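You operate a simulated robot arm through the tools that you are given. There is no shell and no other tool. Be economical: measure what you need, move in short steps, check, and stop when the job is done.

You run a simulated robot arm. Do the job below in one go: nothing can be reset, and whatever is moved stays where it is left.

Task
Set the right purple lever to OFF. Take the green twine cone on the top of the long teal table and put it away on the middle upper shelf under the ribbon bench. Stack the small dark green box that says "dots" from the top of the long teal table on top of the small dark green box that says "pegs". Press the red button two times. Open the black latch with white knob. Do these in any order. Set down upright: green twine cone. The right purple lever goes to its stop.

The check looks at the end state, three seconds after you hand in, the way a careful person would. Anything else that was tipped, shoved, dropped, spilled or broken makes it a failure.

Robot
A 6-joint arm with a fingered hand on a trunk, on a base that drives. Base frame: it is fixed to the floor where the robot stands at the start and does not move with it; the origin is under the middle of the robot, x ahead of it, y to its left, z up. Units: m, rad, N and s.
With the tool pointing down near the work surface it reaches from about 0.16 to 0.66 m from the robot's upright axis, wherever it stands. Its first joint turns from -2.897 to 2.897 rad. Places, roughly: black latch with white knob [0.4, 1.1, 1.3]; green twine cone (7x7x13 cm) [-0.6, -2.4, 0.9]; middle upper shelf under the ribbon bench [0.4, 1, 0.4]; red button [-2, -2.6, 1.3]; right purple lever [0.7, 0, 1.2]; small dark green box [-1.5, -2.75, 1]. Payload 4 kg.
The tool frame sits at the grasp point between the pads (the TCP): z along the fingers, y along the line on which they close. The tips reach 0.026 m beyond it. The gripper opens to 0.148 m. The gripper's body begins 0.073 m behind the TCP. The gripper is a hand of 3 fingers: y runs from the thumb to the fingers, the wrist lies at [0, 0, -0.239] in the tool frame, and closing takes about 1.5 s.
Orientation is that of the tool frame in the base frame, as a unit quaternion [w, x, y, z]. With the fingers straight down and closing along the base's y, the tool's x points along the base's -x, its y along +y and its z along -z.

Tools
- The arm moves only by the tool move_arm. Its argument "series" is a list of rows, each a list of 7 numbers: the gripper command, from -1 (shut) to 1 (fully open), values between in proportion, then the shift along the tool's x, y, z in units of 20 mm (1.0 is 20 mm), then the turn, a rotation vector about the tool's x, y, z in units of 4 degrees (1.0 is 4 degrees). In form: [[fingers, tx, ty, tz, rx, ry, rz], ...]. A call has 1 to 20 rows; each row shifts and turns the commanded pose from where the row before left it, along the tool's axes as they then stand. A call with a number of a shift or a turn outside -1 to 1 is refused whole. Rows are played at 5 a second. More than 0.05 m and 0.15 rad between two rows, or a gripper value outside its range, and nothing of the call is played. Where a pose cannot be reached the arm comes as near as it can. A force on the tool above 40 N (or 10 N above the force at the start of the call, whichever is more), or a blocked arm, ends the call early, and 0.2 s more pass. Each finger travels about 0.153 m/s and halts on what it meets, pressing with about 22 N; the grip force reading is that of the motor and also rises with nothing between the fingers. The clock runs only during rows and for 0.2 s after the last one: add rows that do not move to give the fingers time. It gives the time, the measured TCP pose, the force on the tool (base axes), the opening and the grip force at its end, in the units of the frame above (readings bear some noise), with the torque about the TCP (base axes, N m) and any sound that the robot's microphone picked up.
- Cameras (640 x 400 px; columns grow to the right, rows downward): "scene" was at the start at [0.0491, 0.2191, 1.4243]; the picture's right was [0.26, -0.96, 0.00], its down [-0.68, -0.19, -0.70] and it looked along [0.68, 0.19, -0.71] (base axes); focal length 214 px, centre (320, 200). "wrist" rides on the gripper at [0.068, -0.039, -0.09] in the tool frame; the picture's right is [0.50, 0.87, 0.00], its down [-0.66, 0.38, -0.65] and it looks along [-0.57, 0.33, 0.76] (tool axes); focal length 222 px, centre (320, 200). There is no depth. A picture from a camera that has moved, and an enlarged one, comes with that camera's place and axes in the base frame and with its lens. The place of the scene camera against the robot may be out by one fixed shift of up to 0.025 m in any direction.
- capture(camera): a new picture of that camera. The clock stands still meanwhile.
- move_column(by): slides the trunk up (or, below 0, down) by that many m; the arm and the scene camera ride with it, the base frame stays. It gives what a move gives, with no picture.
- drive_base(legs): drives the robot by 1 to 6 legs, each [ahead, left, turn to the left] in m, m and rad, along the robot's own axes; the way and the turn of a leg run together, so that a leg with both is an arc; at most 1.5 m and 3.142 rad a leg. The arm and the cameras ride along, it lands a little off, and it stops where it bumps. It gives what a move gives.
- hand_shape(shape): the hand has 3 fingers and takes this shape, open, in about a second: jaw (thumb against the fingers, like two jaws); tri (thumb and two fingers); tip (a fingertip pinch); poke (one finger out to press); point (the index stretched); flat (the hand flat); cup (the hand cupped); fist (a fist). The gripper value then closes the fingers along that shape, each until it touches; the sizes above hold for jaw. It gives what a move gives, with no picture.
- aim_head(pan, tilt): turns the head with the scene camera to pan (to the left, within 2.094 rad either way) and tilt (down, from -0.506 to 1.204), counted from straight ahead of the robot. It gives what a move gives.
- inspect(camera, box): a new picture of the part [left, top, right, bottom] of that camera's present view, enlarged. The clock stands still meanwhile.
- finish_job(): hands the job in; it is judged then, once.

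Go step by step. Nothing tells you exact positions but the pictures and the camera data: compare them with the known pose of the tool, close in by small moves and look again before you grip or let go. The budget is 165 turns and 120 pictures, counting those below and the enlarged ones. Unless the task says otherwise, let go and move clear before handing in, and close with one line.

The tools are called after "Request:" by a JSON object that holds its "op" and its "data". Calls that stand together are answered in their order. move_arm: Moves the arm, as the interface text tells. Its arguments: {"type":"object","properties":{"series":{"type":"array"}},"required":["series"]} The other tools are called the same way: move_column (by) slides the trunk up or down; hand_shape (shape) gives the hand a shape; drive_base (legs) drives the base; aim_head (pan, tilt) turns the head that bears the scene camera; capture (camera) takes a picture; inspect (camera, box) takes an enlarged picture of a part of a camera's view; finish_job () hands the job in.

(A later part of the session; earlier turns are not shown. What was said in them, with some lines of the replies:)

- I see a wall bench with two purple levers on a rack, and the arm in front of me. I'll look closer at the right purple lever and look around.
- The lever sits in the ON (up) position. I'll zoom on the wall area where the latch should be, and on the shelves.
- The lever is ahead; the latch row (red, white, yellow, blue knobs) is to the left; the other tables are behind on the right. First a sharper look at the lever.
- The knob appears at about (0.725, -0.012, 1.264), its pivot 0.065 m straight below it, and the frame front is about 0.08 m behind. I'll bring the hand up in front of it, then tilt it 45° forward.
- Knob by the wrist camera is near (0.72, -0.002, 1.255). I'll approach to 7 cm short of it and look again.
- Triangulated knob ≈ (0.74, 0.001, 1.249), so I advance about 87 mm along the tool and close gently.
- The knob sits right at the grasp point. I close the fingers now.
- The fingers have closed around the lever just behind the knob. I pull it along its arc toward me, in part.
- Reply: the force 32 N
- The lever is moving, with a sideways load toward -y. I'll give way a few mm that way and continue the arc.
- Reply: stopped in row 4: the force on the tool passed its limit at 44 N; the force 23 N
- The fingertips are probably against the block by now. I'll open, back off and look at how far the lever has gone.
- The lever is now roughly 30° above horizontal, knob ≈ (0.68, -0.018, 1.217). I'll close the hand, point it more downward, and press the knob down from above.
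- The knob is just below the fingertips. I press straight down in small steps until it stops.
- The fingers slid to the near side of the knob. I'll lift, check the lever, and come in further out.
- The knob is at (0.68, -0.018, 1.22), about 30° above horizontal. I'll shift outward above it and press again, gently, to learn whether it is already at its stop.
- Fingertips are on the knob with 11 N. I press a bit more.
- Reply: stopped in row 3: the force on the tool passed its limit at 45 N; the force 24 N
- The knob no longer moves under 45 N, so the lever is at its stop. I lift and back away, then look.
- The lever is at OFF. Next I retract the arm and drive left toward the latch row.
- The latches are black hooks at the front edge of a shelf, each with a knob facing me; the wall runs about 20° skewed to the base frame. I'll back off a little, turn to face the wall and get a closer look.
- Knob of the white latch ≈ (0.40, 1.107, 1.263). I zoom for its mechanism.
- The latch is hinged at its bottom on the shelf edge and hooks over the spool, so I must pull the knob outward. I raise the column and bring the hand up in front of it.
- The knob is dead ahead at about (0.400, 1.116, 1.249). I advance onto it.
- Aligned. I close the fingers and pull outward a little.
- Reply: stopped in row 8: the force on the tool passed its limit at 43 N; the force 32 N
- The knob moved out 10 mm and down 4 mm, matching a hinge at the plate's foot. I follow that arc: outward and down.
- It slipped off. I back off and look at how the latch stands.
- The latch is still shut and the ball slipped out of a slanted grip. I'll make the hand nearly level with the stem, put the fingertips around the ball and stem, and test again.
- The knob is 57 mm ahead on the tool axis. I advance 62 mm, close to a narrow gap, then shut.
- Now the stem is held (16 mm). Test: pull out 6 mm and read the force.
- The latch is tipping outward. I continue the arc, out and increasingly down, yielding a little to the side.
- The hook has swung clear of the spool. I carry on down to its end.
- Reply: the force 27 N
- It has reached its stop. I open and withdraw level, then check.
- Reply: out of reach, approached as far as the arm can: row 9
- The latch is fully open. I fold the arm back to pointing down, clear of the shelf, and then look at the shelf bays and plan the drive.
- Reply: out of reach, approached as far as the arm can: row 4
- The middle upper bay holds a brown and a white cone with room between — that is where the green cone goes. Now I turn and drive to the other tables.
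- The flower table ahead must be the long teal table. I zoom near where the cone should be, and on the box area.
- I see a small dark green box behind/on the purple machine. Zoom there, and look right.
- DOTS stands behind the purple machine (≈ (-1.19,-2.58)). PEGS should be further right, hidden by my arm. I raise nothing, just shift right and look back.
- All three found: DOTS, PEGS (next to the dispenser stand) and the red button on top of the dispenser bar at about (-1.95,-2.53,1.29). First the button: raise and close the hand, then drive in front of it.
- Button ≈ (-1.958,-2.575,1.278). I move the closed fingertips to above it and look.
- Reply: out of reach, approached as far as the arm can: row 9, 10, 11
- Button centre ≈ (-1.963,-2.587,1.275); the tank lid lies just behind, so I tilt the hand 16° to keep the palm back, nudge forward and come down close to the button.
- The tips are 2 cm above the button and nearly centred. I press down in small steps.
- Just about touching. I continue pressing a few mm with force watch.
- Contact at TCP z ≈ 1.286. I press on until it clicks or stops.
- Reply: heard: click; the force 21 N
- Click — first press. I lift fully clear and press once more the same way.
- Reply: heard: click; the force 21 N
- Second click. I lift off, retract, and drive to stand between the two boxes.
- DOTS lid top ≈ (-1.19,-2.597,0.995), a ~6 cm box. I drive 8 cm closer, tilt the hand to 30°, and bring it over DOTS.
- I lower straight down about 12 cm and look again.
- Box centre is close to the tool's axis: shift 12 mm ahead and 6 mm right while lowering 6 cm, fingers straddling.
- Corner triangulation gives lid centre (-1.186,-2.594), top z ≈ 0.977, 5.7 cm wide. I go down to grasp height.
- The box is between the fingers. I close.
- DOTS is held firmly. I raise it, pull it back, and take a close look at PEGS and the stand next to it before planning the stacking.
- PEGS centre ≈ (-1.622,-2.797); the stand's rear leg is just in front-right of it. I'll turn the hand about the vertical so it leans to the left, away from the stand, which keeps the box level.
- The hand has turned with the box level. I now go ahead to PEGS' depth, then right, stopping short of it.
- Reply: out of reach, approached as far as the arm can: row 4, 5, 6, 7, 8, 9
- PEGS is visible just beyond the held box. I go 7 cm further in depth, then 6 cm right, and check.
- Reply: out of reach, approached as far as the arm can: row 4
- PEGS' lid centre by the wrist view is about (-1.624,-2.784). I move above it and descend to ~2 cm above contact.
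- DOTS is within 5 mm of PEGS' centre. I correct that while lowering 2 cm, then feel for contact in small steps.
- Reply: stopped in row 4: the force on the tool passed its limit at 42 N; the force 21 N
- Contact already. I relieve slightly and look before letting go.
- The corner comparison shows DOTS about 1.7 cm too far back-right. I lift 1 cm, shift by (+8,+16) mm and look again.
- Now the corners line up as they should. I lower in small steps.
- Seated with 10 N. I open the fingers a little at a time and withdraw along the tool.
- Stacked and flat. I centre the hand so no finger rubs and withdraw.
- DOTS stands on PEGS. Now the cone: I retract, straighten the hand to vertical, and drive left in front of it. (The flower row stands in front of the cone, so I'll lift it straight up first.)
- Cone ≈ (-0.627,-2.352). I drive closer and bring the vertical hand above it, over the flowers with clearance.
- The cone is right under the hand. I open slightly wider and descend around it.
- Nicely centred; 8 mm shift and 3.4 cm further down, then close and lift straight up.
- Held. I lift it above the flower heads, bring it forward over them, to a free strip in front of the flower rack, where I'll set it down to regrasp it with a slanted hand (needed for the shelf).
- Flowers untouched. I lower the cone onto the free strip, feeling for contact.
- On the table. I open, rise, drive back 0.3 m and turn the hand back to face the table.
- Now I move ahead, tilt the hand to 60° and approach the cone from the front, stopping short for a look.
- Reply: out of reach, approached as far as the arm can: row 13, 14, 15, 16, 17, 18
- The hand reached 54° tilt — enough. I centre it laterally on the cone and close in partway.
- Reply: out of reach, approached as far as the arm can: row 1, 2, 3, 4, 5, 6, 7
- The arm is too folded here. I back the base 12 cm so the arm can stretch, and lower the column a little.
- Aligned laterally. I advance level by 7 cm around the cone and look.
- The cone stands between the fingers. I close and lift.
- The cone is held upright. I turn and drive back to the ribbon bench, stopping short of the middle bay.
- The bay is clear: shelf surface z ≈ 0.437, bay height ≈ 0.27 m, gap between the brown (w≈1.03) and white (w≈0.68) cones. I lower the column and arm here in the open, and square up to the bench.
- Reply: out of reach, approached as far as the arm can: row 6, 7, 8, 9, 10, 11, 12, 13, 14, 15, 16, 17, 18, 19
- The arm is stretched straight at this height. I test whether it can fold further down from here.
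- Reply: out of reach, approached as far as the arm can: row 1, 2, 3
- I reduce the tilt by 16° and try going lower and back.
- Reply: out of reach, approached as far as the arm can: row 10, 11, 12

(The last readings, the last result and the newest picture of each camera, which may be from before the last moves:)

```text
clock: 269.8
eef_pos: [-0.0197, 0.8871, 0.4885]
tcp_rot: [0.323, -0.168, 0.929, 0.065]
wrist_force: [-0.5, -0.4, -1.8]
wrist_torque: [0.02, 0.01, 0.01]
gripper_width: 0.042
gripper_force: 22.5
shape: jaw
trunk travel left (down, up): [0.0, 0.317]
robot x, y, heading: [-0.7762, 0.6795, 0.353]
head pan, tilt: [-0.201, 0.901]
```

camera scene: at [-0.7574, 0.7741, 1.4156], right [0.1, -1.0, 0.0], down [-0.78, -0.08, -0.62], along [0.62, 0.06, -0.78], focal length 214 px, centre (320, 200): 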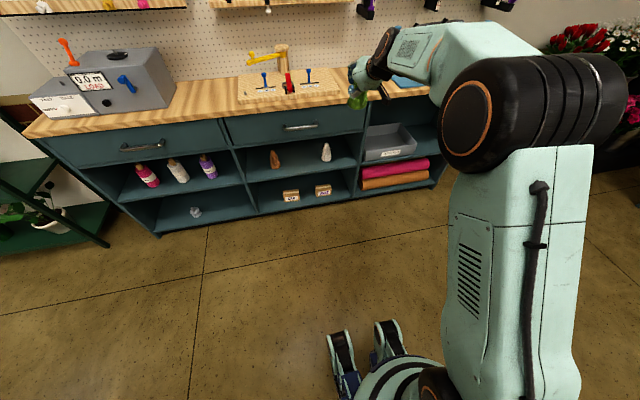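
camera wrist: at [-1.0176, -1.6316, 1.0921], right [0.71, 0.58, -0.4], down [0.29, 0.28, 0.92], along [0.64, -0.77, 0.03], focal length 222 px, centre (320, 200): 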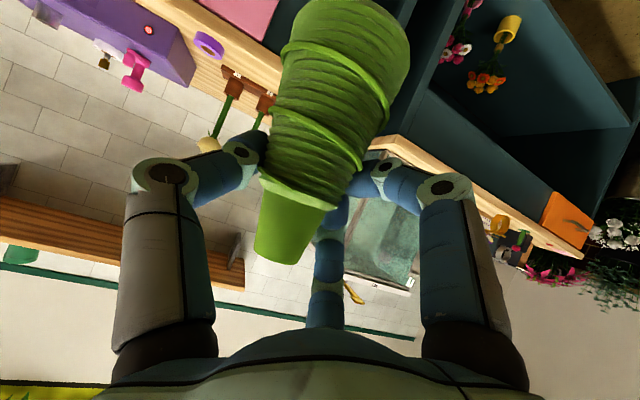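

Low enough here with the arm stretched. I try restoring the original tilt (cone upright) at this height, slightly further out.

Request:
{"op": "move_arm", "data": {"series": [[-1, -0.5, 0, 0.08, 0, -1, 0], [-1, -0.5, 0, 0.08, 0, -1, 0], [-1, -0.5, 0, 0.08, 0, -1, 0], [-1, -0.5, 0, 0.08, 0, -1, 0], [-1, 0, 0, 0, 0, 0, 0]]}}

```text
clock: 271.0
eef_pos: [0.055, 0.9135, 0.5069]
tcp_rot: [0.447, -0.158, 0.876, 0.088]
wrist_force: [-0.5, -0.6, -0.4]
wrist_torque: [0.03, 0.02, 0.01]
gripper_width: 0.0419
gripper_force: 22.0
shape: jaw
out of reach, approached as far as the arm can: row 1, 2, 3, 4
trunk travel left (down, up): [0.0, 0.317]
robot x, y, heading: [-0.7713, 0.6781, 0.349]
head pan, tilt: [-0.201, 0.901]
```

The cone is upright again at shelf height. I raise 4 cm, drive in most of the way, and check.

Request:
{"op": "move_column", "data": {"by": 0.04}}

Request:
{"op": "drive_base", "data": {"legs": [[0.13, 0.012, 0]]}}

Request:
{"op": "aim_head", "data": {"pan": 0.0, "tilt": 0.85}}

Request:
{"op": "capture", "data": {"camera": "scene"}}

```text
clock: 271.8
eef_pos: [0.0548, 0.9148, 0.5454]
tcp_rot: [0.448, -0.158, 0.876, 0.088]
wrist_force: [0.0, -0.1, -1.3]
wrist_torque: [-0.01, 0.01, 0.02]
gripper_width: 0.0419
gripper_force: 22.3
shape: jaw
trunk travel left (down, up): [-0.04, 0.277]
robot x, y, heading: [-0.7747, 0.6811, 0.349]
head pan, tilt: [-0.201, 0.901]
```

```text
clock: 273.1
eef_pos: [0.1709, 0.971, 0.5473]
tcp_rot: [0.449, -0.158, 0.875, 0.088]
wrist_force: [0.7, -0.7, -1.3]
wrist_torque: [0.03, -0.02, -0.01]
gripper_width: 0.0419
gripper_force: 22.0
shape: jaw
trunk travel left (down, up): [-0.04, 0.277]
robot x, y, heading: [-0.6557, 0.7339, 0.348]
head pan, tilt: [-0.201, 0.901]
```

```text
clock: 273.8
eef_pos: [0.1707, 0.9697, 0.5463]
tcp_rot: [0.449, -0.158, 0.875, 0.088]
wrist_force: [0.5, -0.6, -1.0]
wrist_torque: [0.02, 0.05, 0.0]
gripper_width: 0.0419
gripper_force: 22.5
shape: jaw
trunk travel left (down, up): [-0.04, 0.277]
robot x, y, heading: [-0.6567, 0.7337, 0.349]
head pan, tilt: [0.0, 0.85]
```

```text
4 pictures are left
camera scene: at [-0.6516, 0.953, 1.3014], right [0.34, -0.94, 0.0], down [-0.71, -0.26, -0.66], along [0.62, 0.23, -0.75], focal length 214 px, centre (320, 200)
```

scene: 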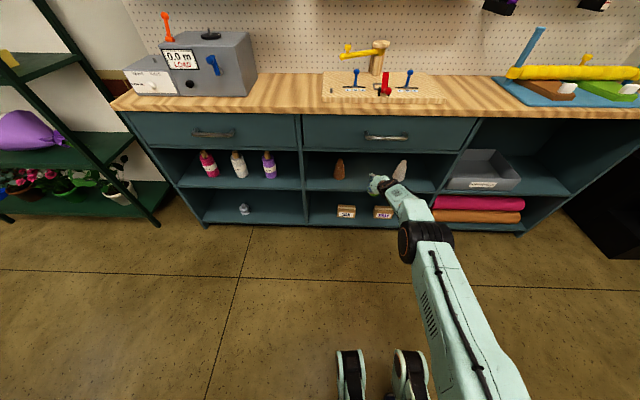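

Cone is centred between the neighbours (w 0.853) and the shelf edge is at n≈0.53. I drive in 12 cm more, then lower until contact.

Request:
{"op": "drive_base", "data": {"legs": [[0.118, 0, 0]]}}

Request:
{"op": "capture", "data": {"camera": "wrist"}}

```text
clock: 275.0
eef_pos: [0.2806, 1.009, 0.5476]
tcp_rot: [0.449, -0.158, 0.875, 0.088]
wrist_force: [0.6, 0.5, -1.5]
wrist_torque: [0.0, 0.01, -0.01]
gripper_width: 0.0419
gripper_force: 21.8
shape: jaw
trunk travel left (down, up): [-0.04, 0.277]
robot x, y, heading: [-0.5492, 0.774, 0.352]
head pan, tilt: [0.0, 0.85]
```

```text
3 pictures are left
camera wrist: at [0.1884, 0.9331, 0.5444], right [-0.58, 0.71, -0.4], down [-0.27, 0.29, 0.92], along [0.77, 0.64, 0.02], focal length 222 px, centre (320, 200)
```

wrist: 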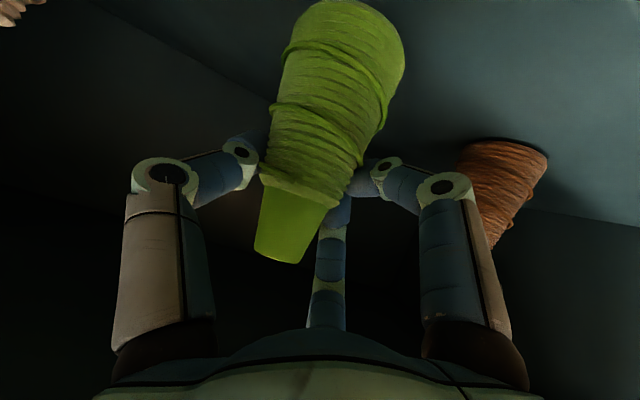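

Inside the bay with clearance. I lower with the column in steps, watching the force.

Request:
{"op": "move_column", "data": {"by": -0.03}}

Request:
{"op": "move_column", "data": {"by": -0.01}}

Request:
{"op": "move_arm", "data": {"series": [[-1, 0.123, 0, 0.087, 0, 0, 0]]}}

```text
clock: 275.8
eef_pos: [0.282, 1.0097, 0.5261]
tcp_rot: [0.454, -0.157, 0.872, 0.088]
wrist_force: [15.8, 0.7, 34.8]
wrist_torque: [-0.5, -0.87, 0.26]
gripper_width: 0.0419
gripper_force: 21.7
shape: jaw
trunk travel left (down, up): [-0.01, 0.307]
robot x, y, heading: [-0.5481, 0.7752, 0.346]
head pan, tilt: [0.0, 0.85]
```

```text
clock: 276.2
eef_pos: [0.2883, 1.0111, 0.5254]
tcp_rot: [0.458, -0.157, 0.87, 0.088]
wrist_force: [5.2, 2.4, 12.9]
wrist_torque: [-0.18, -0.23, 0.07]
gripper_width: 0.0419
gripper_force: 22.3
shape: jaw
trunk travel left (down, up): [-0.003, 0.314]
robot x, y, heading: [-0.5506, 0.7762, 0.344]
head pan, tilt: [0.0, 0.85]
stopped: the force on the tool passed its limit at 50 N (the readings are from after the stop); the commanded pose is now the measured one
```

```text
clock: 276.6
eef_pos: [0.2865, 1.01, 0.5239]
tcp_rot: [0.458, -0.158, 0.87, 0.088]
wrist_force: [10.5, 3.3, 23.2]
wrist_torque: [-0.34, -0.48, 0.21]
gripper_width: 0.0421
gripper_force: 22.3
shape: jaw
trunk travel left (down, up): [-0.003, 0.314]
robot x, y, heading: [-0.5516, 0.7709, 0.349]
head pan, tilt: [0.0, 0.85]
```

Contact fits a shelf surface at z ≈ 0.463 (flush with the bench front). I relieve the load slightly and look before releasing.

Request:
{"op": "move_arm", "data": {"series": [[-1, -0.12, 0, -0.085, 0, 0, 0], [-1, 0, 0, 0, 0, 0, 0]]}}

Request:
{"op": "capture", "data": {"camera": "wrist"}}

```text
clock: 277.2
eef_pos: [0.2862, 1.0099, 0.5253]
tcp_rot: [0.458, -0.157, 0.871, 0.088]
wrist_force: [10.4, 4.7, 26.0]
wrist_torque: [-0.34, -0.56, 0.2]
gripper_width: 0.0419
gripper_force: 21.7
shape: jaw
trunk travel left (down, up): [-0.003, 0.314]
robot x, y, heading: [-0.5469, 0.7752, 0.347]
head pan, tilt: [0.0, 0.85]
```

```text
2 pictures are left
camera wrist: at [0.1938, 0.9337, 0.5201], right [-0.57, 0.71, -0.4], down [-0.29, 0.29, 0.91], along [0.77, 0.64, 0.04], focal length 222 px, centre (320, 200)
```

wrist: 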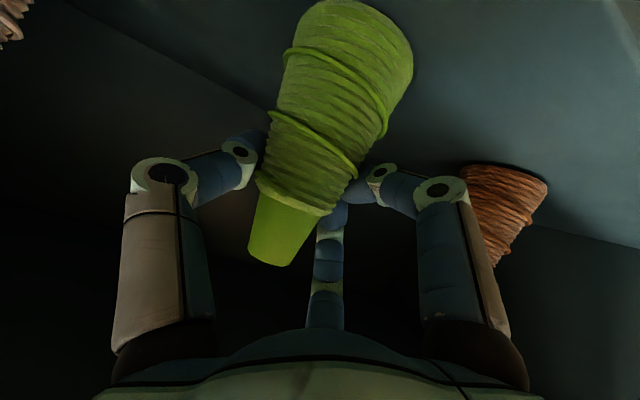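

Request:
{"op": "move_column", "data": {"by": 0.004}}

```text
clock: 277.7
eef_pos: [0.2851, 1.009, 0.5262]
tcp_rot: [0.456, -0.157, 0.872, 0.088]
wrist_force: [6.4, 1.2, 17.4]
wrist_torque: [-0.29, -0.4, 0.18]
gripper_width: 0.0417
gripper_force: 22.2
shape: jaw
trunk travel left (down, up): [-0.007, 0.31]
robot x, y, heading: [-0.549, 0.7747, 0.354]
head pan, tilt: [0.0, 0.85]
```

Request:
{"op": "move_column", "data": {"by": 0.006}}

```text
clock: 278.3
eef_pos: [0.2846, 1.0105, 0.5274]
tcp_rot: [0.452, -0.158, 0.873, 0.088]
wrist_force: [-0.6, 0.0, 0.0]
wrist_torque: [-0.05, 0.06, -0.02]
gripper_width: 0.0418
gripper_force: 22.0
shape: jaw
trunk travel left (down, up): [-0.013, 0.304]
robot x, y, heading: [-0.5509, 0.7762, 0.346]
head pan, tilt: [0.0, 0.85]
```

Load is now zero with the cone resting on the shelf. I open the fingers and back straight out with the base.

Request:
{"op": "move_arm", "data": {"series": [[-0.5, 0, 0, 0, 0, 0, 0], [-0.35, 0, 0, 0, 0, 0, 0], [-0.2, 0, 0, 0, 0, 0, 0], [0, 0, 0, 0, 0, 0, 0], [0.2, 0, 0, 0, 0, 0, 0], [0.3, 0, 0, 0, 0, 0, 0], [0.3, 0, 0, 0, 0, 0, 0]]}}

Request:
{"op": "drive_base", "data": {"legs": [[-0.25, 0, 0]]}}

Request:
{"op": "capture", "data": {"camera": "wrist"}}

```text
clock: 279.9
eef_pos: [0.2855, 1.0103, 0.5321]
tcp_rot: [0.455, -0.158, 0.872, 0.089]
wrist_force: [-0.1, 0.5, -0.3]
wrist_torque: [0.01, -0.01, 0.03]
gripper_width: 0.0958
gripper_force: 0.0
shape: jaw
trunk travel left (down, up): [-0.013, 0.304]
robot x, y, heading: [-0.548, 0.7748, 0.342]
head pan, tilt: [0.0, 0.85]
```

```text
clock: 281.7
eef_pos: [0.0542, 0.9259, 0.5307]
tcp_rot: [0.455, -0.158, 0.872, 0.088]
wrist_force: [-0.1, -0.8, 0.6]
wrist_torque: [0.01, -0.01, 0.0]
gripper_width: 0.0956
gripper_force: 0.1
shape: jaw
trunk travel left (down, up): [-0.013, 0.304]
robot x, y, heading: [-0.7816, 0.6913, 0.35]
head pan, tilt: [0.0, 0.85]
```

```text
1 pictures are left
camera wrist: at [-0.0387, 0.85, 0.5273], right [-0.58, 0.71, -0.4], down [-0.28, 0.29, 0.91], along [0.77, 0.64, 0.04], focal length 222 px, centre (320, 200)
```

wrist: 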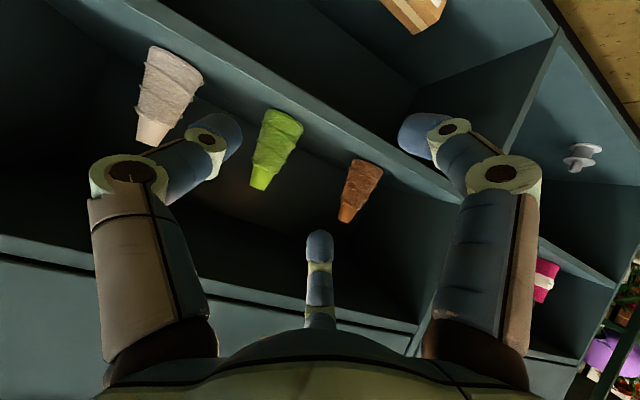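

The green cone stands upright between the white and brown cones on the middle upper shelf, and the hand is clear of everything. The other four jobs were each checked as I did them, so I hand in.

Request:
{"op": "finish_job", "data": {}}

```text
The job is handed in.
```

All five are done: the right purple lever is at its OFF stop, the latch with the white knob is open, and the red button was pressed twice (two clicks heard). "Dots" is stacked on "pegs", turned about 10° from it, and the green cone stands upright on the middle upper shelf.
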